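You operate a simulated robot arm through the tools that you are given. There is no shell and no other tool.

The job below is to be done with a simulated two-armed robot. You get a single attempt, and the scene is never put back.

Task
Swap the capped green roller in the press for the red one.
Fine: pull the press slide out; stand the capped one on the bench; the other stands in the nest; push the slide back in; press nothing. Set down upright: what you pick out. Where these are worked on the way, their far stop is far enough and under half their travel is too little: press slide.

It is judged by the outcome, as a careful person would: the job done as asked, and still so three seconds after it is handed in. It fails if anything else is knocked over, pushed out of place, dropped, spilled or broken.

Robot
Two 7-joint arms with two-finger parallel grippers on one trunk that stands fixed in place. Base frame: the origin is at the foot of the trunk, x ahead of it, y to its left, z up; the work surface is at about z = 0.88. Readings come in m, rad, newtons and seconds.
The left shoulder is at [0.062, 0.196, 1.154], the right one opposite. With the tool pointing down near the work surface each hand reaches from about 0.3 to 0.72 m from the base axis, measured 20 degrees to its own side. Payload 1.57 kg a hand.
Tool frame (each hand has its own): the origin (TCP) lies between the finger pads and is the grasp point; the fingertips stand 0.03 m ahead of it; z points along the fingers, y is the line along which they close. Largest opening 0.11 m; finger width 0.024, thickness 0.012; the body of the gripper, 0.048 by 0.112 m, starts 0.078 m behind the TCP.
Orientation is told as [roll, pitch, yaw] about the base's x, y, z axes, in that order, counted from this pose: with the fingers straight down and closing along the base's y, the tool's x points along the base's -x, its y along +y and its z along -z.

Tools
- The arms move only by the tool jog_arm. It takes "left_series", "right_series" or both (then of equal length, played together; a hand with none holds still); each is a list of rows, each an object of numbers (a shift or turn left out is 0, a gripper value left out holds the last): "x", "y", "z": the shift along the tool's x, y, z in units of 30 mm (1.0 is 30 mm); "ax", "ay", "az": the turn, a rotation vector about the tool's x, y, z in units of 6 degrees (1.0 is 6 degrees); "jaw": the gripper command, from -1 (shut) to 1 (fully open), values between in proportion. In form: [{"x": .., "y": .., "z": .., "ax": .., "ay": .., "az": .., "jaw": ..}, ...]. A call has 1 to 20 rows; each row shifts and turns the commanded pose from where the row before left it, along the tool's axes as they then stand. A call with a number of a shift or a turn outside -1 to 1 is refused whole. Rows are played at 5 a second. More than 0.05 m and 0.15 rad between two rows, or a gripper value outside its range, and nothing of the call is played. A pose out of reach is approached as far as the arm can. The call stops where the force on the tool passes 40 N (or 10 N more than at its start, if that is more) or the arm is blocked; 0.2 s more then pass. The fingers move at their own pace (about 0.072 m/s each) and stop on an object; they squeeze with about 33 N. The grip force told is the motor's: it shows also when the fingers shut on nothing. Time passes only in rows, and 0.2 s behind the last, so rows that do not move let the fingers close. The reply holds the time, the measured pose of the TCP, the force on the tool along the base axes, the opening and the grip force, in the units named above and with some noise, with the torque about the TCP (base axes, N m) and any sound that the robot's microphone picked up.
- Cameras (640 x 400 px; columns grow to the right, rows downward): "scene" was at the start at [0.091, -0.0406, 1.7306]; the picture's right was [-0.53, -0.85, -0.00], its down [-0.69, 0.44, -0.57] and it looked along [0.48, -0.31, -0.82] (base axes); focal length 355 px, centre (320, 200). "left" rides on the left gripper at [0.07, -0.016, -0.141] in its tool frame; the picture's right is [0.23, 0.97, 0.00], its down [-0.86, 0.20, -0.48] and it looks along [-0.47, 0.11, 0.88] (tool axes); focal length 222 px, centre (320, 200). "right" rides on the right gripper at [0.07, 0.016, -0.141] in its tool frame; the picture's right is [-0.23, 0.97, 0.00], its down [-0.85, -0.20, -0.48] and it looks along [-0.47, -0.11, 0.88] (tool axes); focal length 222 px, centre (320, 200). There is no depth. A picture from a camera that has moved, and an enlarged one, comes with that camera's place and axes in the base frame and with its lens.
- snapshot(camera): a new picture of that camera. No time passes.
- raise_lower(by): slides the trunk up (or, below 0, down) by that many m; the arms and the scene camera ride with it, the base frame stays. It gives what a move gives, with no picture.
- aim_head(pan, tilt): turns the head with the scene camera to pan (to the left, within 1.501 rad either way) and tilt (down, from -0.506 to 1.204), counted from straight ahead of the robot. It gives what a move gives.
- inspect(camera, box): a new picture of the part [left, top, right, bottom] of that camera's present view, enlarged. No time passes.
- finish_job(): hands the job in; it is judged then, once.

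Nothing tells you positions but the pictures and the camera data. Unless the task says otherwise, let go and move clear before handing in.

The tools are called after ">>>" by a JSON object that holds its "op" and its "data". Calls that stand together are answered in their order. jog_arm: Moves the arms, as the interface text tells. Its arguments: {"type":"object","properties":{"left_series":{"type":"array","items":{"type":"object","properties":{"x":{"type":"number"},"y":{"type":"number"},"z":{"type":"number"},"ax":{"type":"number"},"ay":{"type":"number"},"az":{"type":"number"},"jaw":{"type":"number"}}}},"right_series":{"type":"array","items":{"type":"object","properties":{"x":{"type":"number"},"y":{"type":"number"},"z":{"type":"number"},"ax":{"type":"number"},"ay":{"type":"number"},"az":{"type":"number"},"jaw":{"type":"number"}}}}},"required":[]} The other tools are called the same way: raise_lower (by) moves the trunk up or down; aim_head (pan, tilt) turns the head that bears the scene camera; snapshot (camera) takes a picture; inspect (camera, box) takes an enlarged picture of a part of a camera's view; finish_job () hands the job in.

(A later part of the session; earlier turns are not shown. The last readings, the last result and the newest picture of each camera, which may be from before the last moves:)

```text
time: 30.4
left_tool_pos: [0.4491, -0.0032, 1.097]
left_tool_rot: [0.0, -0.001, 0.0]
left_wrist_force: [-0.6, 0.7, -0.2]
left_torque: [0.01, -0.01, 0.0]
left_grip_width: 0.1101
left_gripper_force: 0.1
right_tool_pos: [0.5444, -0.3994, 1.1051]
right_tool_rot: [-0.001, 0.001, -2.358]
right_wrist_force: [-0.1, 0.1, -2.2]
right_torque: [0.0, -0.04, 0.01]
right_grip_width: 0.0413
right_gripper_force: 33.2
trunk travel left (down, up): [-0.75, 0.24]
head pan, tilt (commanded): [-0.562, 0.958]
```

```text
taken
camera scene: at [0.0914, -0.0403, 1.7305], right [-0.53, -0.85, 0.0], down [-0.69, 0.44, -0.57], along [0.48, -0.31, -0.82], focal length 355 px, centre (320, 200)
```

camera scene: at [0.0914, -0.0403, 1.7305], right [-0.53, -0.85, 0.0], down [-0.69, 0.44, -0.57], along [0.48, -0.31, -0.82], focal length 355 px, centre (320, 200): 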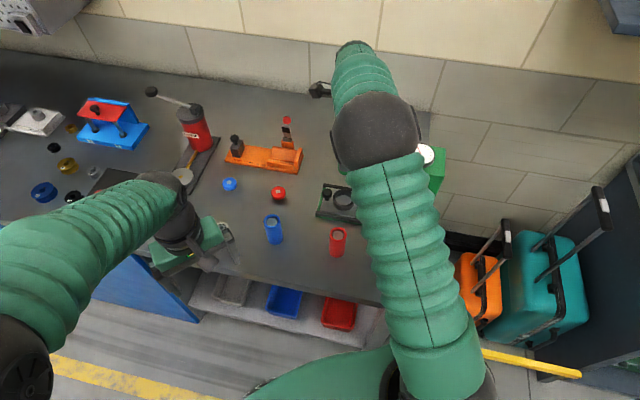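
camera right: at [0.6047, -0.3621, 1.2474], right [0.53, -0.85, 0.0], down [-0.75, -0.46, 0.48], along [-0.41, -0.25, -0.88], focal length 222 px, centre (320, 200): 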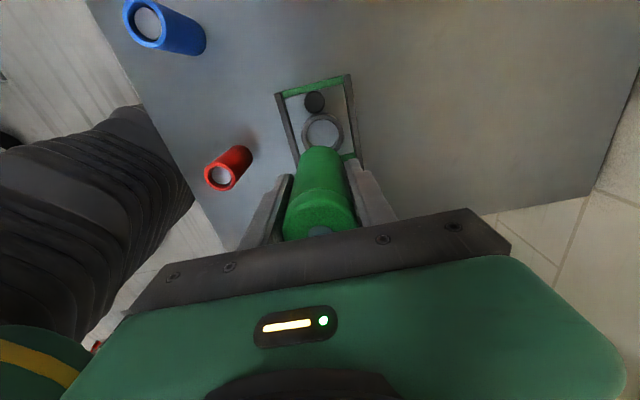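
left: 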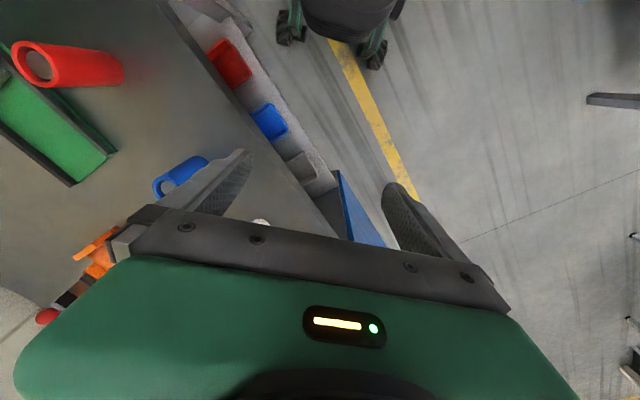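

The green roller is out and held upright (about 0.2 kg); the empty nest is visible. I zoom on the nest and the held roller to record the alignment.

>>> {"op": "inspect", "data": {"camera": "right", "box": [240, 70, 420, 240]}}

>>> {"op": "inspect", "data": {"camera": "scene", "box": [290, 160, 390, 260]}}

```text
2.35 times, centred on (330, 155) of right
camera zoom: at [0.6047, -0.3621, 1.2474], right [0.53, -0.85, 0.0], down [-0.75, -0.46, 0.48], along [-0.41, -0.25, -0.88], focal length 523 px, centre (296, 306)
```

zoom: 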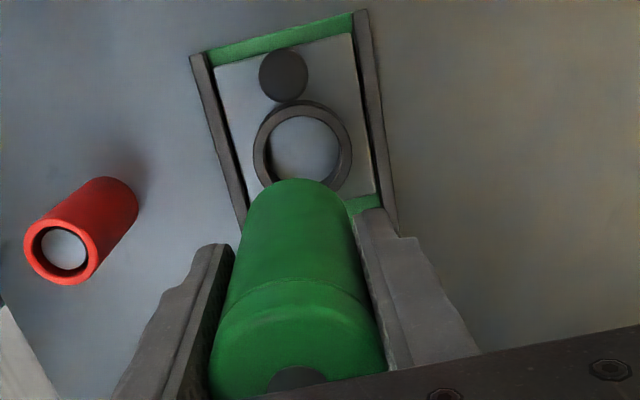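

```text
4.00 times, centred on (340, 210) of scene
camera zoom: at [0.0914, -0.0403, 1.7305], right [-0.53, -0.85, 0.0], down [-0.69, 0.44, -0.57], along [0.48, -0.31, -0.82], focal length 1422 px, centre (240, 160)
```

zoom: 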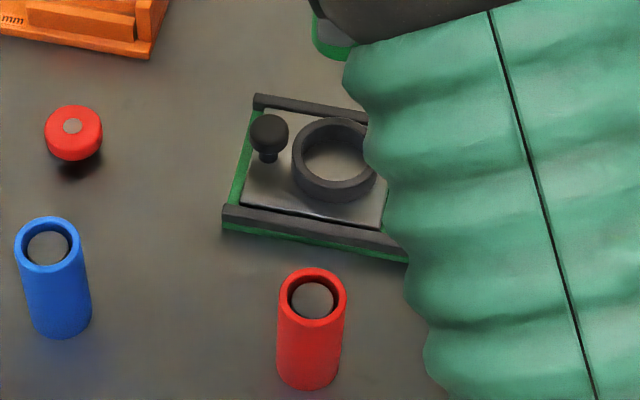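

The nest ring is empty and centred below. I'll stand the green roller on the open bench between the red and blue rollers, around (0.482,-0.239), moving outward first, then toward the near edge.

>>> {"op": "jog_arm", "data": {"right_series": [{"x": 0.8}, {"x": 0.8}, {"x": 0.75}, {"y": -0.8}, {"y": -0.9}, {"y": -0.9}, {"y": -0.9}, {"y": -0.9}, {"y": -0.9}]}}

>>> {"op": "snapshot", "data": {"camera": "right"}}

>>> {"op": "snapshot", "data": {"camera": "scene"}}

```text
time: 32.4
left_tool_pos: [0.4492, -0.0036, 1.0956]
left_tool_rot: [0.0, 0.001, 0.001]
left_wrist_force: [0.1, -0.1, 0.2]
left_torque: [-0.01, 0.01, -0.01]
left_grip_width: 0.1102
left_gripper_force: 0.0
right_tool_pos: [0.4807, -0.2376, 1.1076]
right_tool_rot: [-0.001, 0.0, -2.357]
right_wrist_force: [0.4, 0.1, -1.5]
right_torque: [0.01, -0.03, 0.01]
right_grip_width: 0.0413
right_gripper_force: 32.8
trunk travel left (down, up): [-0.75, 0.24]
head pan, tilt (commanded): [-0.562, 0.958]
```

```text
taken
camera right: at [0.5418, -0.2002, 1.2493], right [0.53, -0.85, 0.0], down [-0.75, -0.46, 0.48], along [-0.41, -0.25, -0.88], focal length 222 px, centre (320, 200)
```

right: 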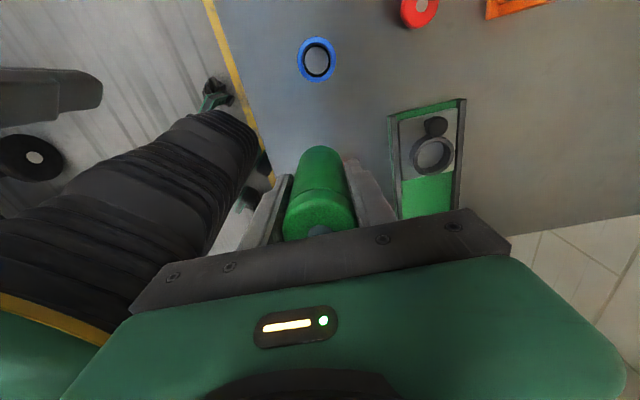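

```text
taken
camera scene: at [0.0905, -0.0383, 1.7307], right [-0.53, -0.85, 0.0], down [-0.69, 0.44, -0.57], along [0.48, -0.31, -0.82], focal length 355 px, centre (320, 200)
```

scene: 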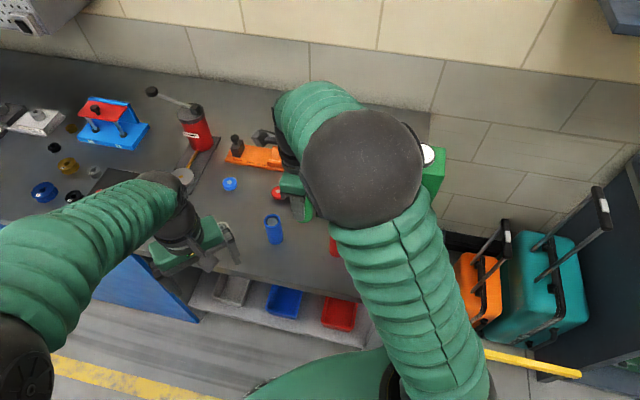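

The hand is at (0.481,-0.238), blue ahead, red behind, both clear. I descend to about 1 cm above the bench.

>>> {"op": "jog_arm", "data": {"right_series": [{"z": 1}, {"z": 1}, {"z": 1}, {"z": 1}, {"z": 0.6}, {"z": 0.4}]}}

>>> {"op": "snapshot", "data": {"camera": "right"}}

>>> {"op": "inspect", "data": {"camera": "scene", "box": [240, 150, 380, 270]}}

```text
time: 33.8
left_tool_pos: [0.4494, -0.0039, 1.0955]
left_tool_rot: [-0.001, -0.001, 0.0]
left_wrist_force: [0.0, -0.1, -0.1]
left_torque: [0.02, -0.02, -0.03]
left_grip_width: 0.11
left_gripper_force: 0.0
right_tool_pos: [0.4826, -0.2386, 0.9567]
right_tool_rot: [0.001, 0.002, -2.355]
right_wrist_force: [0.6, 0.1, -2.6]
right_torque: [0.01, -0.01, -0.02]
right_grip_width: 0.0412
right_gripper_force: 32.6
trunk travel left (down, up): [-0.75, 0.24]
head pan, tilt (commanded): [-0.562, 0.958]
```

```text
taken
camera right: at [0.5443, -0.2017, 1.098], right [0.53, -0.85, 0.0], down [-0.75, -0.46, 0.48], along [-0.41, -0.25, -0.88], focal length 222 px, centre (320, 200)
```

right: 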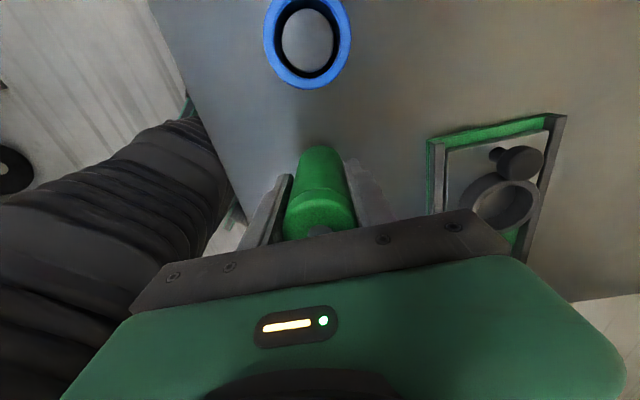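

```text
3.33 times, centred on (310, 210) of scene
camera zoom: at [0.0925, -0.0399, 1.7305], right [-0.53, -0.85, 0.0], down [-0.69, 0.44, -0.57], along [0.48, -0.31, -0.82], focal length 1185 px, centre (353, 167)
```

zoom: 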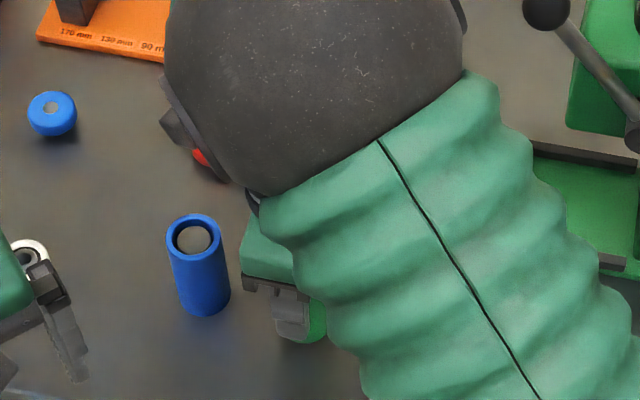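

About 1 cm above the bench, clear of the blue roller. I lower in small steps and watch the vertical force.

>>> {"op": "jog_arm", "data": {"right_series": [{"z": 0.1}, {"z": 0.1}, {"z": 0.07}]}}

```text
time: 34.6
left_tool_pos: [0.4502, -0.0028, 1.096]
left_tool_rot: [0.001, -0.001, 0.0]
left_wrist_force: [0.5, 0.4, -0.5]
left_torque: [0.03, 0.0, -0.03]
left_grip_width: 0.1101
left_gripper_force: 0.0
right_tool_pos: [0.4841, -0.2382, 0.9463]
right_tool_rot: [0.002, -0.001, -2.357]
right_wrist_force: [0.2, 0.1, -2.5]
right_torque: [0.01, -0.03, 0.0]
right_grip_width: 0.0411
right_gripper_force: 32.3
trunk travel left (down, up): [-0.75, 0.24]
head pan, tilt (commanded): [-0.562, 0.958]
```

>>> {"op": "jog_arm", "data": {"right_series": [{"z": 0.05}, {"z": 0.05}]}}

```text
time: 35.2
left_tool_pos: [0.4494, -0.0024, 1.0961]
left_tool_rot: [-0.001, 0.0, 0.0]
left_wrist_force: [0.5, 0.5, -0.1]
left_torque: [-0.01, -0.01, 0.03]
left_grip_width: 0.1101
left_gripper_force: 0.0
right_tool_pos: [0.4827, -0.239, 0.9445]
right_tool_rot: [-0.001, 0.0, -2.356]
right_wrist_force: [-0.3, 0.4, -1.7]
right_torque: [0.0, -0.01, 0.01]
right_grip_width: 0.0411
right_gripper_force: 32.8
trunk travel left (down, up): [-0.75, 0.24]
head pan, tilt (commanded): [-0.562, 0.958]
```

Still hanging free (force about -2 N). I keep lowering in 1.5 mm steps.

>>> {"op": "jog_arm", "data": {"right_series": [{"z": 0.05}, {"z": 0.05}]}}

```text
time: 35.8
left_tool_pos: [0.4498, -0.0039, 1.0954]
left_tool_rot: [0.001, 0.001, 0.0]
left_wrist_force: [-0.7, 0.3, -0.1]
left_torque: [0.01, 0.0, 0.0]
left_grip_width: 0.1102
left_gripper_force: 0.2
right_tool_pos: [0.4828, -0.2397, 0.9405]
right_tool_rot: [0.0, -0.001, -2.357]
right_wrist_force: [0.5, 0.0, -2.7]
right_torque: [0.02, -0.02, 0.0]
right_grip_width: 0.0412
right_gripper_force: 32.9
trunk travel left (down, up): [-0.75, 0.24]
head pan, tilt (commanded): [-0.562, 0.958]
```

>>> {"op": "jog_arm", "data": {"right_series": [{"z": 0.05}, {"z": 0.05}]}}

```text
time: 36.4
left_tool_pos: [0.4495, -0.0029, 1.0951]
left_tool_rot: [-0.001, 0.0, 0.0]
left_wrist_force: [-0.2, 0.9, 0.5]
left_torque: [0.0, -0.02, 0.0]
left_grip_width: 0.1101
left_gripper_force: 0.1
right_tool_pos: [0.484, -0.2398, 0.9379]
right_tool_rot: [0.001, 0.0, -2.357]
right_wrist_force: [0.6, 1.2, -2.5]
right_torque: [0.03, 0.01, 0.03]
right_grip_width: 0.0412
right_gripper_force: 32.9
trunk travel left (down, up): [-0.75, 0.24]
head pan, tilt (commanded): [-0.562, 0.958]
```

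No contact yet. I look at the gap before lowering more.

>>> {"op": "inspect", "data": {"camera": "right", "box": [250, 100, 400, 230]}}

>>> {"op": "jog_arm", "data": {"right_series": [{"z": 0.05}, {"z": 0.05}]}}

```text
3.08 times, centred on (325, 165) of right
camera zoom: at [0.5439, -0.2016, 1.0803], right [0.53, -0.85, 0.0], down [-0.75, -0.46, 0.48], along [-0.41, -0.25, -0.88], focal length 684 px, centre (305, 308)
```

zoom: 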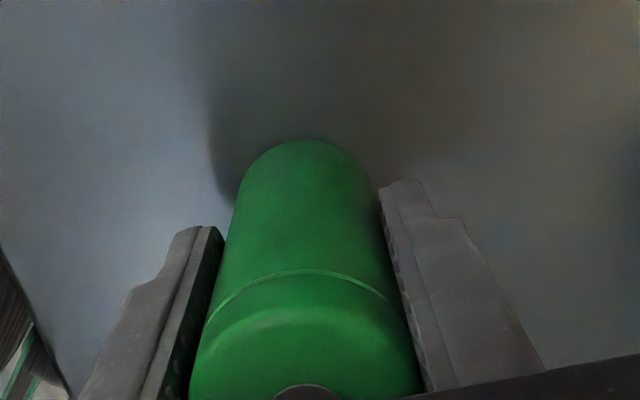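

```text
time: 37.0
left_tool_pos: [0.4498, -0.0033, 1.0968]
left_tool_rot: [-0.001, -0.003, 0.0]
left_wrist_force: [-0.4, -0.2, 0.2]
left_torque: [-0.01, 0.04, 0.03]
left_grip_width: 0.1101
left_gripper_force: 0.0
right_tool_pos: [0.4826, -0.2393, 0.9377]
right_tool_rot: [0.002, 0.002, -2.356]
right_wrist_force: [0.3, -1.7, 9.8]
right_torque: [-0.02, 0.26, 0.04]
right_grip_width: 0.0413
right_gripper_force: 32.8
trunk travel left (down, up): [-0.75, 0.24]
head pan, tilt (commanded): [-0.562, 0.958]
```

The roller has touched the bench (force turned to +10 N). I relax slightly, open the jaw and rise clear.

>>> {"op": "jog_arm", "data": {"right_series": [{"z": -0.03}, {"jaw": 0.3}, {}, {}]}}

>>> {"op": "inspect", "data": {"camera": "right", "box": [240, 80, 420, 240]}}

```text
time: 38.0
left_tool_pos: [0.4499, -0.0028, 1.0956]
left_tool_rot: [-0.001, 0.001, 0.001]
left_wrist_force: [-0.3, 0.3, -0.4]
left_torque: [0.01, -0.03, 0.04]
left_grip_width: 0.1102
left_gripper_force: 0.1
right_tool_pos: [0.483, -0.2382, 0.9376]
right_tool_rot: [-0.001, 0.0, -2.356]
right_wrist_force: [0.2, -0.9, 0.3]
right_torque: [-0.01, -0.01, 0.0]
right_grip_width: 0.0713
right_gripper_force: 0.1
trunk travel left (down, up): [-0.75, 0.24]
head pan, tilt (commanded): [-0.562, 0.958]
```

```text
2.50 times, centred on (330, 160) of right
camera zoom: at [0.5437, -0.2013, 1.0791], right [0.53, -0.85, 0.0], down [-0.75, -0.46, 0.48], along [-0.41, -0.25, -0.88], focal length 555 px, centre (295, 300)
```

zoom: 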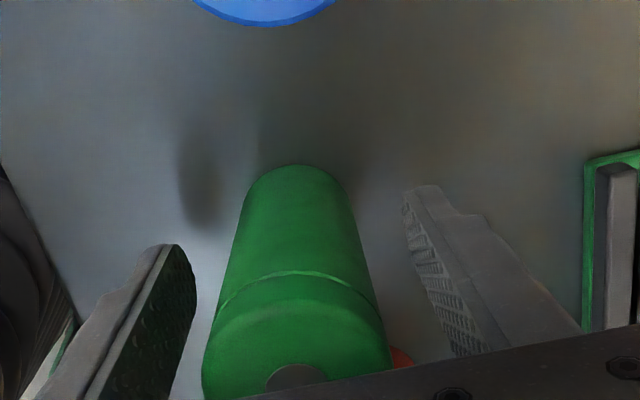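

The green capped roller stands free and upright. I rise straight up and move above the red roller.

>>> {"op": "jog_arm", "data": {"right_series": [{"z": -0.3}, {"z": -0.7}, {"z": -1}, {"z": -1}, {"z": -1}, {"z": -1}, {"z": -1}, {"x": -0.8}, {"x": -0.8}]}}

>>> {"op": "snapshot", "data": {"camera": "right"}}

>>> {"op": "snapshot", "data": {"camera": "scene"}}

```text
time: 40.0
left_tool_pos: [0.4492, -0.0047, 1.0959]
left_tool_rot: [0.001, 0.001, 0.0]
left_wrist_force: [-0.5, 0.4, 1.2]
left_torque: [0.03, 0.0, -0.01]
left_grip_width: 0.1098
left_gripper_force: 0.1
right_tool_pos: [0.4495, -0.2738, 1.1168]
right_tool_rot: [-0.002, 0.001, -2.356]
right_wrist_force: [-0.1, -0.4, 0.0]
right_torque: [-0.01, -0.01, 0.0]
right_grip_width: 0.0715
right_gripper_force: 0.1
trunk travel left (down, up): [-0.75, 0.24]
head pan, tilt (commanded): [-0.562, 0.958]
```

```text
taken
camera right: at [0.5106, -0.2362, 1.2597], right [0.53, -0.85, 0.0], down [-0.75, -0.46, 0.48], along [-0.41, -0.25, -0.88], focal length 222 px, centre (320, 200)
```

right: 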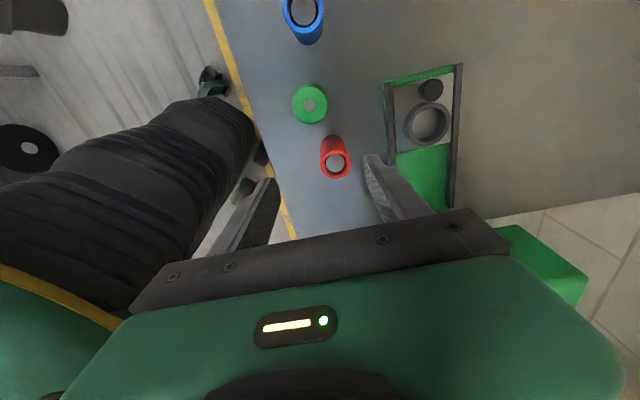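

```text
taken
camera scene: at [0.0905, -0.0412, 1.7306], right [-0.53, -0.85, 0.0], down [-0.69, 0.44, -0.57], along [0.48, -0.3, -0.82], focal length 355 px, centre (320, 200)
```

scene: 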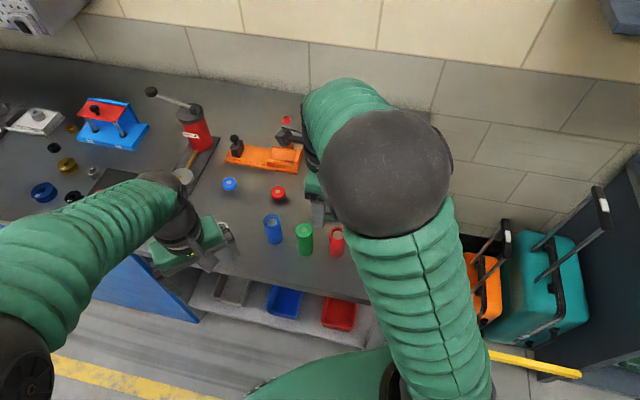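

Green stands upright between blue and red. I zoom on the red roller for its axis.

>>> {"op": "inspect", "data": {"camera": "right", "box": [270, 80, 400, 200]}}

```text
3.33 times, centred on (335, 140) of right
camera zoom: at [0.5106, -0.2362, 1.2597], right [0.53, -0.85, 0.0], down [-0.75, -0.46, 0.48], along [-0.41, -0.25, -0.88], focal length 740 px, centre (270, 400)
```

zoom: 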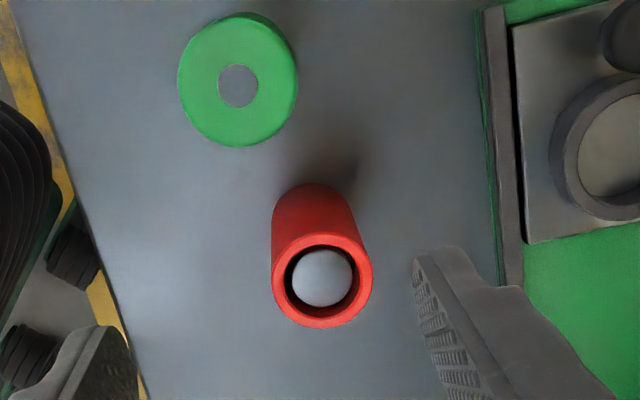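

I also want the ring's bore measured against the roller diameter, so I zoom on the nest and the red roller's foot.

>>> {"op": "inspect", "data": {"camera": "right", "box": [390, 60, 470, 160]}}

>>> {"op": "inspect", "data": {"camera": "scene", "box": [290, 170, 390, 260]}}

```text
4.00 times, centred on (430, 110) of right
camera zoom: at [0.5106, -0.2362, 1.2597], right [0.53, -0.85, 0.0], down [-0.75, -0.46, 0.48], along [-0.41, -0.25, -0.88], focal length 888 px, centre (-120, 560)
```

zoom: 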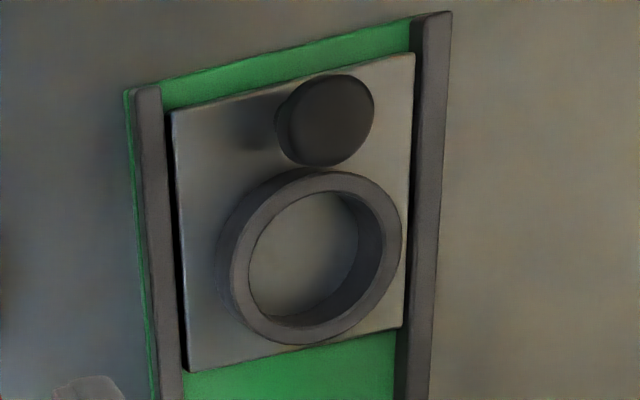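

```text
4.44 times, centred on (340, 215) of scene
camera zoom: at [0.0905, -0.0412, 1.7306], right [-0.53, -0.85, 0.0], down [-0.69, 0.44, -0.57], along [0.48, -0.3, -0.82], focal length 1580 px, centre (231, 133)
```

zoom: 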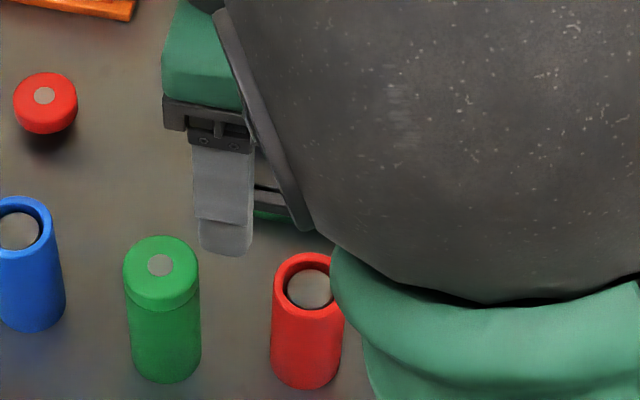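

The bore (about 47–49 mm) leaves roughly 3 mm all round for a 41.5 mm roller. I line up over the red roller and descend partway.

>>> {"op": "jog_arm", "data": {"right_series": [{"x": -0.6, "y": 0.2}, {"x": -0.565, "y": 0.233}, {"z": 0.8}, {"z": 0.8}]}}

>>> {"op": "inspect", "data": {"camera": "right", "box": [240, 80, 420, 240]}}

```text
time: 41.0
left_tool_pos: [0.4506, -0.0032, 1.0947]
left_tool_rot: [0.0, 0.002, 0.0]
left_wrist_force: [0.6, 0.0, -0.3]
left_torque: [-0.01, 0.0, -0.01]
left_grip_width: 0.1097
left_gripper_force: 0.2
right_tool_pos: [0.4363, -0.3072, 1.0681]
right_tool_rot: [-0.001, 0.0, -2.358]
right_wrist_force: [-0.4, 0.0, 0.0]
right_torque: [0.01, 0.02, 0.01]
right_grip_width: 0.0715
right_gripper_force: 0.0
trunk travel left (down, up): [-0.75, 0.24]
head pan, tilt (commanded): [-0.562, 0.958]
```

```text
2.50 times, centred on (330, 160) of right
camera zoom: at [0.4968, -0.2694, 1.2098], right [0.53, -0.85, 0.0], down [-0.75, -0.46, 0.48], along [-0.41, -0.25, -0.88], focal length 555 px, centre (295, 300)
```

zoom: 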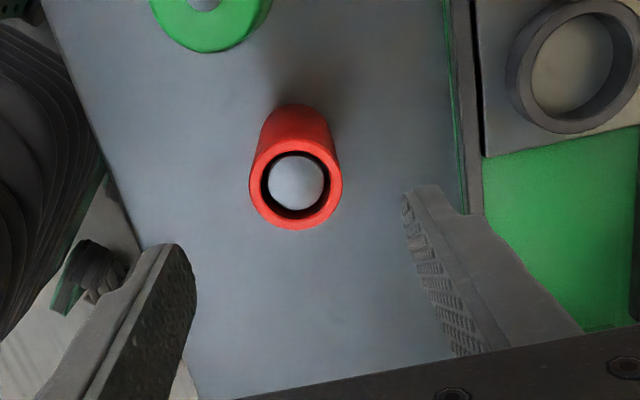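

Red is centred within a millimetre. I descend to the same grip height as used for the green one and compare.

>>> {"op": "jog_arm", "data": {"right_series": [{"z": 1}, {"z": 1}, {"z": 1}, {"z": 0.8}, {"z": 0.6}]}}

>>> {"op": "inspect", "data": {"camera": "right", "box": [240, 80, 420, 240]}}

```text
time: 42.2
left_tool_pos: [0.4501, -0.0026, 1.0948]
left_tool_rot: [0.0, 0.0, 0.0]
left_wrist_force: [0.2, 0.0, -0.5]
left_torque: [-0.05, 0.0, -0.01]
left_grip_width: 0.1098
left_gripper_force: 0.0
right_tool_pos: [0.436, -0.3059, 0.9358]
right_tool_rot: [-0.003, -0.001, -2.355]
right_wrist_force: [0.6, 0.1, 0.3]
right_torque: [-0.04, 0.01, 0.0]
right_grip_width: 0.0713
right_gripper_force: 0.0
trunk travel left (down, up): [-0.75, 0.24]
head pan, tilt (commanded): [-0.562, 0.958]
```

```text
2.50 times, centred on (330, 160) of right
camera zoom: at [0.497, -0.2702, 1.0771], right [0.53, -0.85, 0.0], down [-0.75, -0.46, 0.48], along [-0.41, -0.25, -0.88], focal length 555 px, centre (295, 300)
```

zoom: 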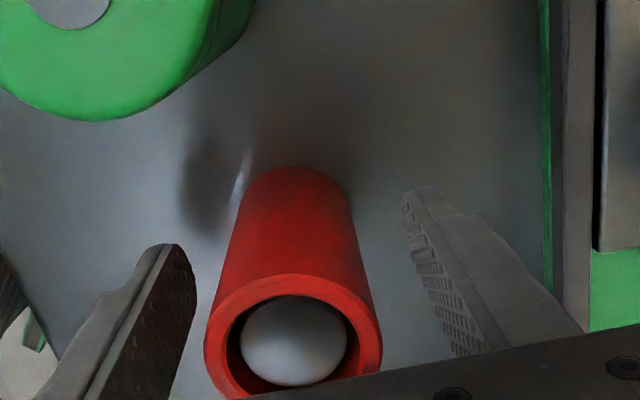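

The red roller's foot sits at the same image spot as the green one's did, so the offsets match within a millimetre. I close on it.

>>> {"op": "jog_arm", "data": {"right_series": [{"jaw": -0.5}, {"jaw": -1}, {}, {}]}}

>>> {"op": "inspect", "data": {"camera": "right", "box": [240, 80, 420, 240]}}

```text
time: 43.2
left_tool_pos: [0.4486, -0.0035, 1.0966]
left_tool_rot: [-0.001, 0.0, 0.001]
left_wrist_force: [-1.1, -0.4, 0.1]
left_torque: [-0.02, -0.01, 0.01]
left_grip_width: 0.1099
left_gripper_force: 0.0
right_tool_pos: [0.4345, -0.3059, 0.9363]
right_tool_rot: [0.0, -0.001, -2.357]
right_wrist_force: [-1.3, -0.5, 0.8]
right_torque: [0.01, 0.0, -0.01]
right_grip_width: 0.0414
right_gripper_force: 33.4
trunk travel left (down, up): [-0.75, 0.24]
head pan, tilt (commanded): [-0.562, 0.958]
```

```text
2.50 times, centred on (330, 160) of right
camera zoom: at [0.4961, -0.2698, 1.0779], right [0.53, -0.85, 0.0], down [-0.75, -0.46, 0.48], along [-0.41, -0.25, -0.88], focal length 555 px, centre (295, 300)
```

zoom: 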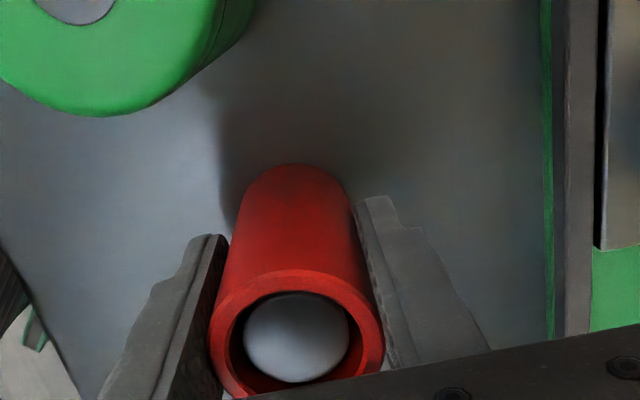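

Red is gripped at 41.4 mm. I lift it straight up, then carry it around the lever side with margin and stop above the nest.

>>> {"op": "jog_arm", "data": {"right_series": [{"z": -0.2}, {"z": -1}, {"z": -1}, {"z": -1}, {"z": -1}, {"z": -1}, {"z": -1}, {"x": 0.5, "y": 0.7}, {"x": 0.5, "y": 0.7}, {"x": 0.5, "y": 0.7}, {"y": 0.9}, {"y": 0.9}, {"y": 0.9}, {"y": 0.067, "x": -0.5}, {"x": -0.585}, {}]}}

>>> {"op": "snapshot", "data": {"camera": "right"}}

>>> {"op": "inspect", "data": {"camera": "right", "box": [240, 70, 420, 240]}}

```text
time: 46.6
left_tool_pos: [0.4509, -0.0019, 1.0949]
left_tool_rot: [0.0, 0.002, 0.0]
left_wrist_force: [0.7, 0.8, -0.4]
left_torque: [0.0, -0.01, -0.01]
left_grip_width: 0.1099
left_gripper_force: 0.1
right_tool_pos: [0.5472, -0.4001, 1.1231]
right_tool_rot: [-0.001, 0.0, -2.356]
right_wrist_force: [0.2, -0.1, -1.8]
right_torque: [-0.01, -0.01, -0.03]
right_grip_width: 0.0414
right_gripper_force: 33.2
trunk travel left (down, up): [-0.75, 0.24]
head pan, tilt (commanded): [-0.562, 0.958]
```

```text
taken
camera right: at [0.607, -0.3634, 1.265], right [0.53, -0.85, 0.0], down [-0.75, -0.46, 0.48], along [-0.41, -0.25, -0.88], focal length 222 px, centre (320, 200)
```

right: 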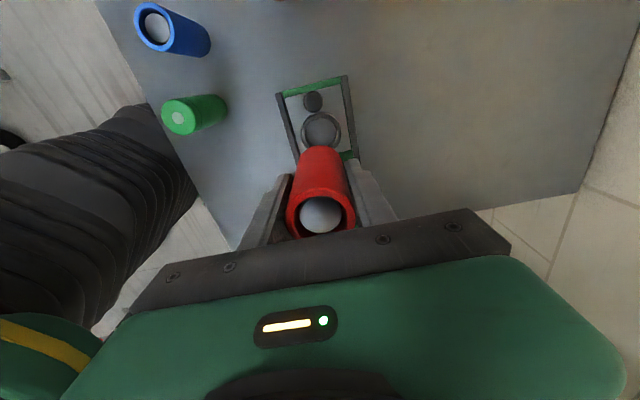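

```text
2.35 times, centred on (330, 155) of right
camera zoom: at [0.607, -0.3634, 1.265], right [0.53, -0.85, 0.0], down [-0.75, -0.46, 0.48], along [-0.41, -0.25, -0.88], focal length 523 px, centre (296, 306)
```

zoom: 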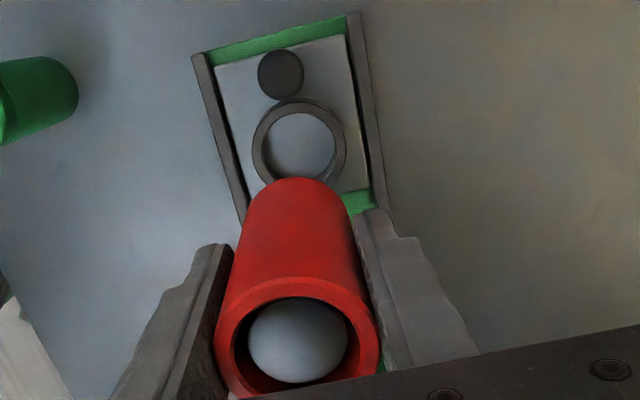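

Red hangs above the nest and the ring lies nearly straight below it. I descend to about 20 mm above the ring and check the alignment again.

>>> {"op": "jog_arm", "data": {"right_series": [{"z": 1}, {"z": 1}, {"z": 1}, {"z": 0.7}, {"z": 0.36}, {}]}}

>>> {"op": "inspect", "data": {"camera": "right", "box": [240, 70, 420, 240]}}

>>> {"op": "inspect", "data": {"camera": "scene", "box": [290, 160, 390, 260]}}

```text
time: 48.0
left_tool_pos: [0.4499, -0.0025, 1.0963]
left_tool_rot: [0.0, 0.0, -0.001]
left_wrist_force: [0.6, 0.2, 0.3]
left_torque: [0.0, -0.02, -0.03]
left_grip_width: 0.11
left_gripper_force: 0.1
right_tool_pos: [0.5476, -0.4003, 1.0001]
right_tool_rot: [0.0, 0.001, -2.355]
right_wrist_force: [0.1, 0.3, -2.3]
right_torque: [0.0, 0.0, 0.01]
right_grip_width: 0.0412
right_gripper_force: 33.1
trunk travel left (down, up): [-0.75, 0.24]
head pan, tilt (commanded): [-0.562, 0.958]
```

```text
2.35 times, centred on (330, 155) of right
camera zoom: at [0.6077, -0.3621, 1.1425], right [0.53, -0.85, 0.0], down [-0.75, -0.46, 0.48], along [-0.41, -0.25, -0.88], focal length 523 px, centre (296, 306)
```

zoom: 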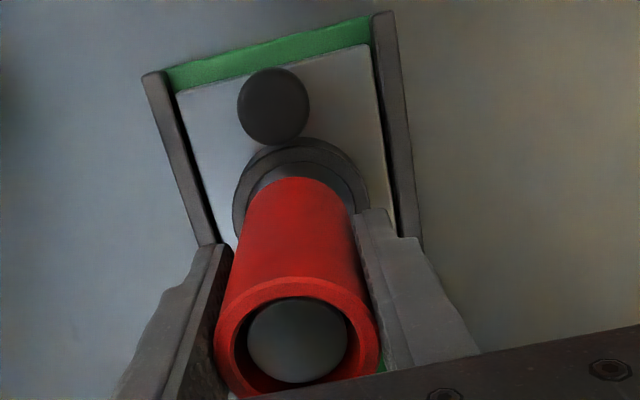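

```text
4.00 times, centred on (340, 210) of scene
camera zoom: at [0.0927, -0.041, 1.7305], right [-0.53, -0.85, 0.0], down [-0.69, 0.44, -0.57], along [0.48, -0.3, -0.82], focal length 1422 px, centre (240, 160)
```

zoom: 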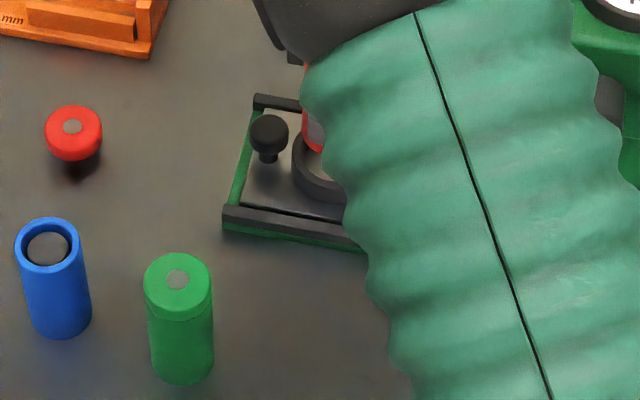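

I enlarge the ring-and-roller region to judge the offset.

>>> {"op": "inspect", "data": {"camera": "right", "box": [275, 95, 365, 165]}}

```text
5.71 times, centred on (320, 130) of right
camera zoom: at [0.6077, -0.3621, 1.1425], right [0.53, -0.85, 0.0], down [-0.75, -0.46, 0.48], along [-0.41, -0.25, -0.88], focal length 1269 px, centre (320, 600)
```

zoom: 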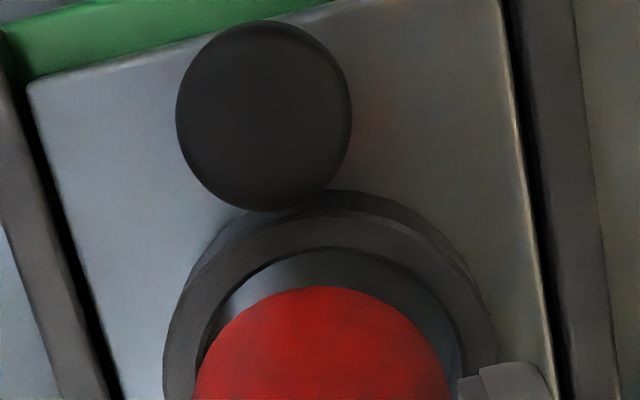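

The ring is centred about 2–3 mm further inward than the roller; sideways it matches. I shift 2.4 mm inward, then lower to just above the rim and feel for entry in small steps.

>>> {"op": "jog_arm", "data": {"right_series": [{"x": -0.08}, {"z": 0.25}, {"z": 0.2}, {}]}}

>>> {"op": "inspect", "data": {"camera": "right", "box": [275, 95, 365, 165]}}

```text
time: 49.0
left_tool_pos: [0.4488, -0.0032, 1.0956]
left_tool_rot: [0.0, 0.001, 0.001]
left_wrist_force: [-0.4, 1.2, 0.4]
left_torque: [0.02, -0.04, 0.02]
left_grip_width: 0.1102
left_gripper_force: 0.0
right_tool_pos: [0.5446, -0.4017, 0.9884]
right_tool_rot: [0.0, 0.0, -2.359]
right_wrist_force: [-0.2, 0.3, -2.6]
right_torque: [0.01, 0.02, 0.0]
right_grip_width: 0.0414
right_gripper_force: 33.0
trunk travel left (down, up): [-0.75, 0.24]
head pan, tilt (commanded): [-0.562, 0.958]
```

```text
5.71 times, centred on (320, 130) of right
camera zoom: at [0.6055, -0.3649, 1.1293], right [0.53, -0.85, 0.0], down [-0.75, -0.46, 0.48], along [-0.41, -0.25, -0.88], focal length 1269 px, centre (320, 600)
```

zoom: 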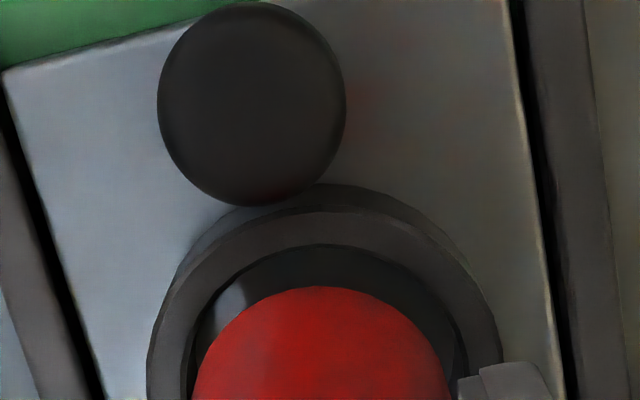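

Now the roller is centred over the bore within about a millimetre. I lower through the rim in small steps.

>>> {"op": "jog_arm", "data": {"right_series": [{"z": 0.1}, {"z": 0.1}, {"z": 0.1}, {"z": 0.05}]}}

>>> {"op": "inspect", "data": {"camera": "right", "box": [275, 95, 365, 165]}}

```text
time: 50.0
left_tool_pos: [0.4499, -0.0026, 1.0957]
left_tool_rot: [0.0, 0.001, 0.0]
left_wrist_force: [0.5, -0.8, 0.3]
left_torque: [-0.02, 0.0, 0.03]
left_grip_width: 0.1099
left_gripper_force: 0.0
right_tool_pos: [0.5455, -0.4029, 0.9759]
right_tool_rot: [0.001, 0.0, -2.357]
right_wrist_force: [-1.2, -0.8, -2.9]
right_torque: [0.0, -0.02, 0.0]
right_grip_width: 0.0415
right_gripper_force: 33.1
trunk travel left (down, up): [-0.75, 0.24]
head pan, tilt (commanded): [-0.562, 0.958]
```

```text
5.71 times, centred on (320, 130) of right
camera zoom: at [0.6066, -0.3655, 1.1178], right [0.53, -0.85, 0.0], down [-0.75, -0.46, 0.48], along [-0.41, -0.25, -0.88], focal length 1269 px, centre (320, 600)
```

zoom: 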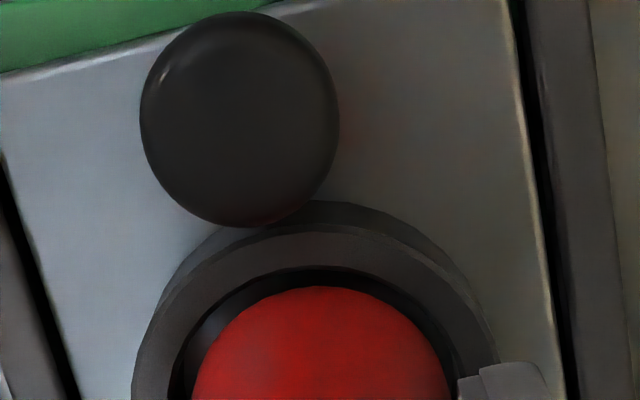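

Gap is even around the roller. I continue down into the nest.

>>> {"op": "jog_arm", "data": {"right_series": [{"z": 0.1}, {"z": 0.1}, {"z": 0.1}, {"z": 0.1}]}}

>>> {"op": "inspect", "data": {"camera": "right", "box": [275, 95, 365, 165]}}

```text
time: 51.0
left_tool_pos: [0.4497, -0.0027, 1.0954]
left_tool_rot: [0.0, 0.0, 0.0]
left_wrist_force: [-0.7, -1.1, -0.6]
left_torque: [0.0, 0.03, 0.01]
left_grip_width: 0.1103
left_gripper_force: 0.0
right_tool_pos: [0.5447, -0.4017, 0.9647]
right_tool_rot: [0.001, 0.0, -2.356]
right_wrist_force: [0.5, -0.3, -2.3]
right_torque: [-0.01, 0.0, 0.01]
right_grip_width: 0.0414
right_gripper_force: 33.1
trunk travel left (down, up): [-0.75, 0.24]
head pan, tilt (commanded): [-0.562, 0.958]
```

```text
5.71 times, centred on (320, 130) of right
camera zoom: at [0.6056, -0.3647, 1.1068], right [0.53, -0.85, 0.0], down [-0.75, -0.46, 0.48], along [-0.41, -0.25, -0.88], focal length 1269 px, centre (320, 600)
```

zoom: 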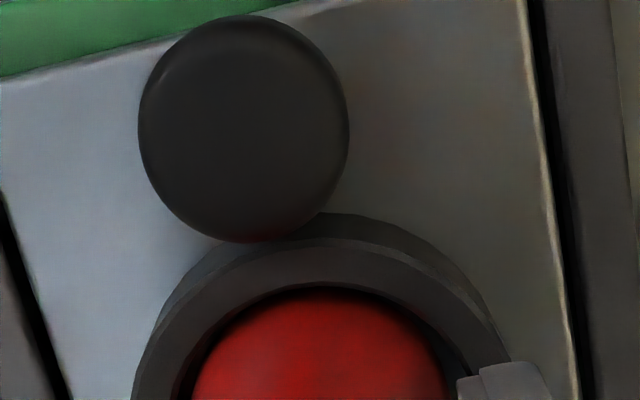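

The roller is inside the ring with no contact force. I lower gently to the nest floor.

>>> {"op": "jog_arm", "data": {"right_series": [{"z": 0.05}, {"z": 0.05}]}}

```text
time: 51.6
left_tool_pos: [0.4495, -0.0035, 1.096]
left_tool_rot: [0.001, 0.0, 0.0]
left_wrist_force: [-0.5, -1.1, 0.7]
left_torque: [-0.03, 0.01, 0.0]
left_grip_width: 0.1101
left_gripper_force: 0.1
right_tool_pos: [0.5445, -0.402, 0.9615]
right_tool_rot: [-0.001, 0.003, -2.356]
right_wrist_force: [-0.4, -0.3, -2.7]
right_torque: [0.02, -0.01, 0.0]
right_grip_width: 0.0414
right_gripper_force: 32.7
trunk travel left (down, up): [-0.75, 0.24]
head pan, tilt (commanded): [-0.562, 0.958]
```

>>> {"op": "jog_arm", "data": {"right_series": [{"z": 0.05}, {"z": 0.05}]}}

```text
time: 52.2
left_tool_pos: [0.4495, -0.0035, 1.0946]
left_tool_rot: [0.0, -0.001, 0.0]
left_wrist_force: [0.3, -0.2, -0.5]
left_torque: [-0.03, -0.03, 0.01]
left_grip_width: 0.1098
left_gripper_force: 0.0
right_tool_pos: [0.545, -0.4025, 0.9577]
right_tool_rot: [-0.002, 0.001, -2.356]
right_wrist_force: [-0.4, 0.6, -1.8]
right_torque: [0.02, -0.02, 0.0]
right_grip_width: 0.0414
right_gripper_force: 33.1
trunk travel left (down, up): [-0.75, 0.24]
head pan, tilt (commanded): [-0.562, 0.958]
```

>>> {"op": "jog_arm", "data": {"right_series": [{"z": 0.05}]}}

>>> {"op": "inspect", "data": {"camera": "right", "box": [240, 70, 420, 240]}}

```text
time: 52.6
left_tool_pos: [0.4493, -0.0034, 1.0961]
left_tool_rot: [0.0, 0.0, 0.001]
left_wrist_force: [0.3, -0.2, 0.6]
left_torque: [0.0, 0.02, -0.02]
left_grip_width: 0.1101
left_gripper_force: 0.0
right_tool_pos: [0.5455, -0.4027, 0.9573]
right_tool_rot: [0.0, -0.001, -2.356]
right_wrist_force: [0.8, -0.2, -2.2]
right_torque: [-0.02, -0.01, -0.04]
right_grip_width: 0.0412
right_gripper_force: 33.4
trunk travel left (down, up): [-0.75, 0.24]
head pan, tilt (commanded): [-0.562, 0.958]
```

```text
2.35 times, centred on (330, 155) of right
camera zoom: at [0.6063, -0.3657, 1.0985], right [0.53, -0.85, 0.0], down [-0.75, -0.46, 0.48], along [-0.41, -0.25, -0.88], focal length 523 px, centre (296, 306)
```

zoom: 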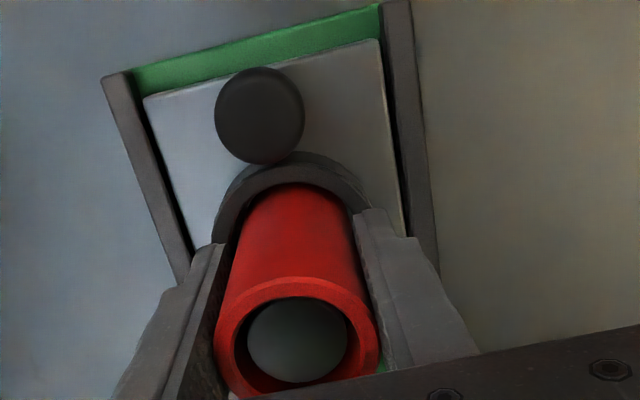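

>>> {"op": "inspect", "data": {"camera": "right", "box": [240, 80, 420, 240]}}

>>> {"op": "jog_arm", "data": {"right_series": [{"z": 0.05}]}}

```text
2.50 times, centred on (330, 160) of right
camera zoom: at [0.6063, -0.3657, 1.0985], right [0.53, -0.85, 0.0], down [-0.75, -0.46, 0.48], along [-0.41, -0.25, -0.88], focal length 555 px, centre (295, 300)
```

zoom: 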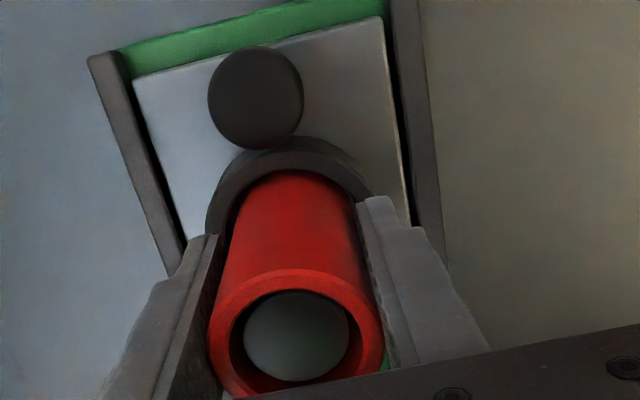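

```text
time: 53.0
left_tool_pos: [0.449, -0.0028, 1.0947]
left_tool_rot: [0.001, 0.002, -0.001]
left_wrist_force: [1.4, -0.6, -0.3]
left_torque: [0.05, -0.02, -0.02]
left_grip_width: 0.1098
left_gripper_force: 0.1
right_tool_pos: [0.5449, -0.4016, 0.956]
right_tool_rot: [0.0, 0.002, -2.355]
right_wrist_force: [0.6, -0.1, 0.8]
right_torque: [0.02, 0.02, -0.01]
right_grip_width: 0.0413
right_gripper_force: 33.3
trunk travel left (down, up): [-0.75, 0.24]
head pan, tilt (commanded): [-0.562, 0.958]
```

The force shows the roller has just landed on the nest floor, with no side load. I open the jaw.

>>> {"op": "jog_arm", "data": {"right_series": [{"jaw": 0.1}, {"jaw": 0.3}, {}, {}]}}

>>> {"op": "inspect", "data": {"camera": "right", "box": [240, 80, 420, 240]}}

```text
time: 54.0
left_tool_pos: [0.4497, -0.0033, 1.0959]
left_tool_rot: [-0.001, 0.001, 0.0]
left_wrist_force: [0.1, -0.3, 0.1]
left_torque: [-0.02, -0.03, 0.0]
left_grip_width: 0.1101
left_gripper_force: 0.0
right_tool_pos: [0.5437, -0.4025, 0.9558]
right_tool_rot: [0.0, 0.0, -2.356]
right_wrist_force: [0.0, 0.5, -0.2]
right_torque: [-0.01, -0.01, -0.03]
right_grip_width: 0.0715
right_gripper_force: 0.1
trunk travel left (down, up): [-0.75, 0.24]
head pan, tilt (commanded): [-0.562, 0.958]
```

```text
2.50 times, centred on (330, 160) of right
camera zoom: at [0.6059, -0.3657, 1.0973], right [0.53, -0.85, 0.0], down [-0.75, -0.46, 0.48], along [-0.41, -0.25, -0.88], focal length 555 px, centre (295, 300)
```

zoom: 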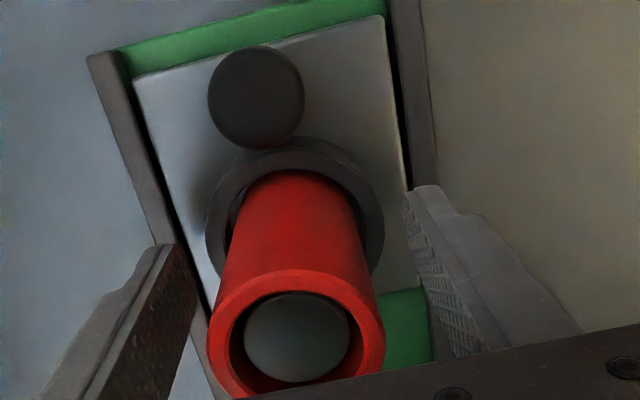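

Red stands in the nest, fingers clear. I rise straight up, move outward, narrow the jaw and tilt 20 degrees again to take the slide knob.

>>> {"op": "jog_arm", "data": {"right_series": [{"z": -0.3}, {"z": -0.7}, {"z": -1}, {"z": -1}, {"z": -1}, {"z": -1}, {"x": 1, "jaw": -0.18}, {"x": 1}, {"x": 0.9}, {"ay": -1}, {"ay": -1}, {"ay": -1}, {"ay": -0.33}]}}

>>> {"op": "snapshot", "data": {"camera": "right"}}

>>> {"op": "snapshot", "data": {"camera": "scene"}}

```text
time: 56.8
left_tool_pos: [0.4484, -0.0019, 1.0957]
left_tool_rot: [0.001, -0.001, 0.001]
left_wrist_force: [0.2, -0.4, -0.3]
left_torque: [0.0, -0.01, -0.01]
left_grip_width: 0.1097
left_gripper_force: 0.0
right_tool_pos: [0.6062, -0.3418, 1.1053]
right_tool_rot: [0.0, -0.348, -2.356]
right_wrist_force: [-0.2, -0.1, 0.1]
right_torque: [-0.01, -0.01, -0.01]
right_grip_width: 0.045
right_gripper_force: 0.0
trunk travel left (down, up): [-0.75, 0.24]
head pan, tilt (commanded): [-0.562, 0.958]
```

```text
taken
camera right: at [0.6985, -0.2724, 1.2157], right [0.54, -0.84, 0.08], down [-0.59, -0.31, 0.74], along [-0.6, -0.44, -0.67], focal length 222 px, centre (320, 200)
```

right: 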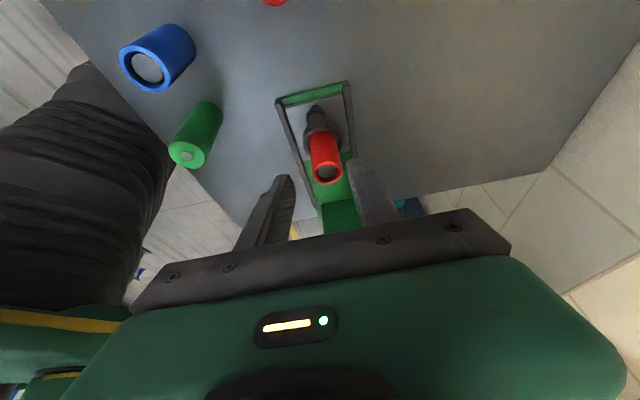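

```text
taken
camera scene: at [0.0928, -0.0399, 1.7305], right [-0.53, -0.85, 0.0], down [-0.69, 0.44, -0.57], along [0.48, -0.31, -0.82], focal length 355 px, centre (320, 200)
```

scene: 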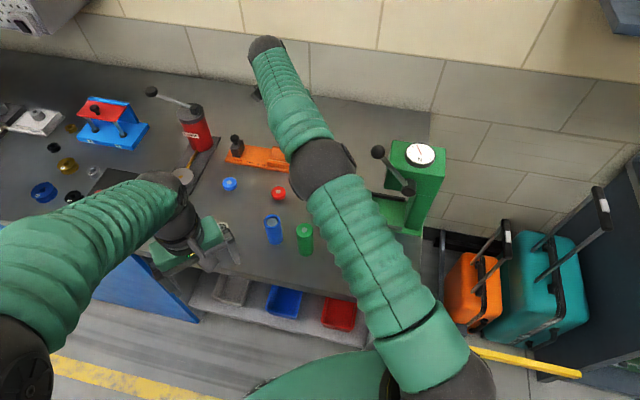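

Red stands upright in the nest; green, blue are undisturbed. I lower to the standoff in front of the knob.

>>> {"op": "jog_arm", "data": {"right_series": [{"z": 0.8, "x": 0.31}, {"z": 0.8, "x": 0.31}, {"z": 0.8, "x": 0.3}, {}]}}

>>> {"op": "inspect", "data": {"camera": "right", "box": [240, 80, 420, 240]}}

```text
time: 57.8
left_tool_pos: [0.4489, -0.0031, 1.0951]
left_tool_rot: [0.001, 0.001, 0.0]
left_wrist_force: [-0.3, -0.2, -0.3]
left_torque: [0.0, -0.02, 0.01]
left_grip_width: 0.1101
left_gripper_force: 0.2
right_tool_pos: [0.6087, -0.3383, 1.0266]
right_tool_rot: [-0.001, -0.347, -2.357]
right_wrist_force: [0.1, -0.3, -0.3]
right_torque: [0.02, 0.01, 0.02]
right_grip_width: 0.0452
right_gripper_force: 0.0
trunk travel left (down, up): [-0.75, 0.24]
head pan, tilt (commanded): [-0.562, 0.958]
```

```text
2.50 times, centred on (330, 160) of right
camera zoom: at [0.7, -0.2703, 1.1364], right [0.54, -0.84, 0.08], down [-0.59, -0.31, 0.74], along [-0.6, -0.44, -0.67], focal length 555 px, centre (295, 300)
```

zoom: 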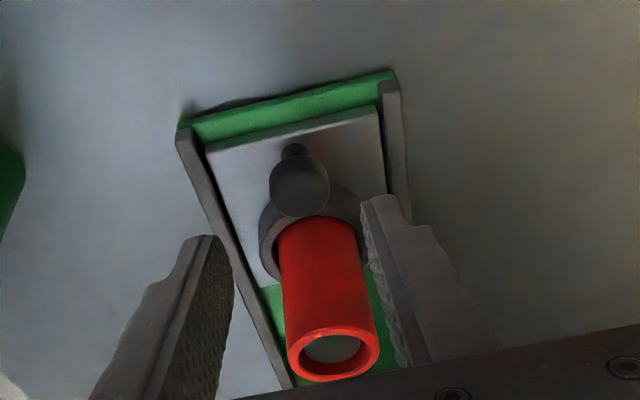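

The knob lies on the tool axis about 108 mm ahead, 7 mm inward. I correct and advance most of the way.

>>> {"op": "jog_arm", "data": {"right_series": [{"x": -0.12, "z": 0.7}, {"z": 0.9}, {"z": 0.6}, {"z": 0.3}, {}]}}

>>> {"op": "inspect", "data": {"camera": "right", "box": [240, 80, 420, 240]}}

```text
time: 59.0
left_tool_pos: [0.4493, -0.0024, 1.0948]
left_tool_rot: [-0.001, -0.001, -0.001]
left_wrist_force: [0.7, 0.5, 0.2]
left_torque: [0.01, 0.01, 0.02]
left_grip_width: 0.1097
left_gripper_force: 0.0
right_tool_pos: [0.5864, -0.3599, 0.96]
right_tool_rot: [0.0, -0.348, -2.356]
right_wrist_force: [-0.4, 0.9, -0.5]
right_torque: [-0.02, 0.0, -0.04]
right_grip_width: 0.0452
right_gripper_force: 0.2
trunk travel left (down, up): [-0.75, 0.24]
head pan, tilt (commanded): [-0.562, 0.958]
```

```text
2.50 times, centred on (330, 160) of right
camera zoom: at [0.6781, -0.2921, 1.069], right [0.54, -0.84, 0.08], down [-0.59, -0.31, 0.74], along [-0.6, -0.44, -0.67], focal length 555 px, centre (295, 300)
```

zoom: 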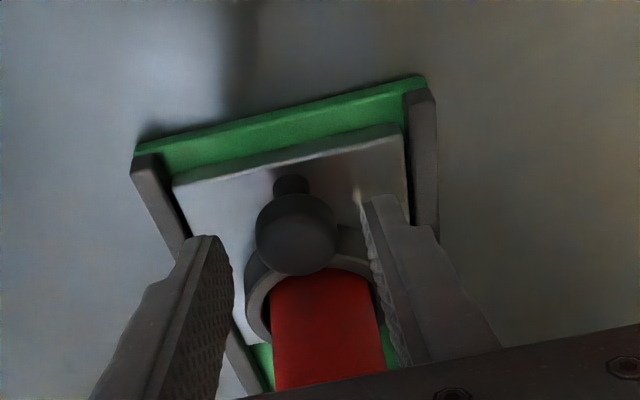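

Well aligned. I advance the last 25 mm and close on the knob.

>>> {"op": "jog_arm", "data": {"right_series": [{"z": 0.4}, {"z": 0.43}, {}]}}

>>> {"op": "inspect", "data": {"camera": "right", "box": [240, 80, 420, 240]}}

```text
time: 59.8
left_tool_pos: [0.4496, -0.0027, 1.098]
left_tool_rot: [0.001, -0.002, -0.001]
left_wrist_force: [0.5, 0.3, -0.6]
left_torque: [-0.02, -0.02, 0.03]
left_grip_width: 0.1098
left_gripper_force: 0.0
right_tool_pos: [0.5805, -0.3665, 0.9363]
right_tool_rot: [-0.001, -0.348, -2.357]
right_wrist_force: [-0.1, 0.4, 0.7]
right_torque: [-0.02, 0.02, -0.04]
right_grip_width: 0.0452
right_gripper_force: 0.0
trunk travel left (down, up): [-0.75, 0.24]
head pan, tilt (commanded): [-0.562, 0.958]
```

```text
2.50 times, centred on (330, 160) of right
camera zoom: at [0.6718, -0.2991, 1.0457], right [0.54, -0.84, 0.08], down [-0.59, -0.31, 0.74], along [-0.6, -0.44, -0.67], focal length 555 px, centre (295, 300)
```

zoom: 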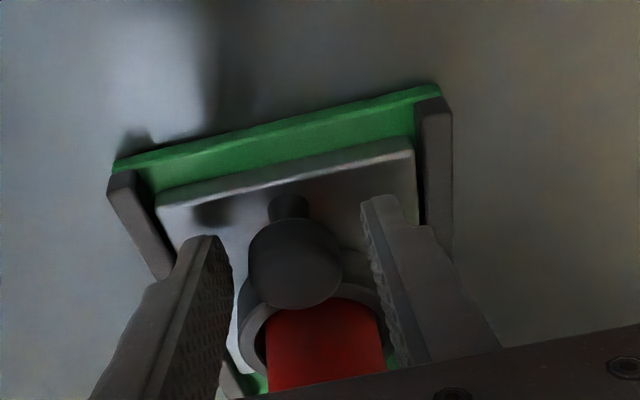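

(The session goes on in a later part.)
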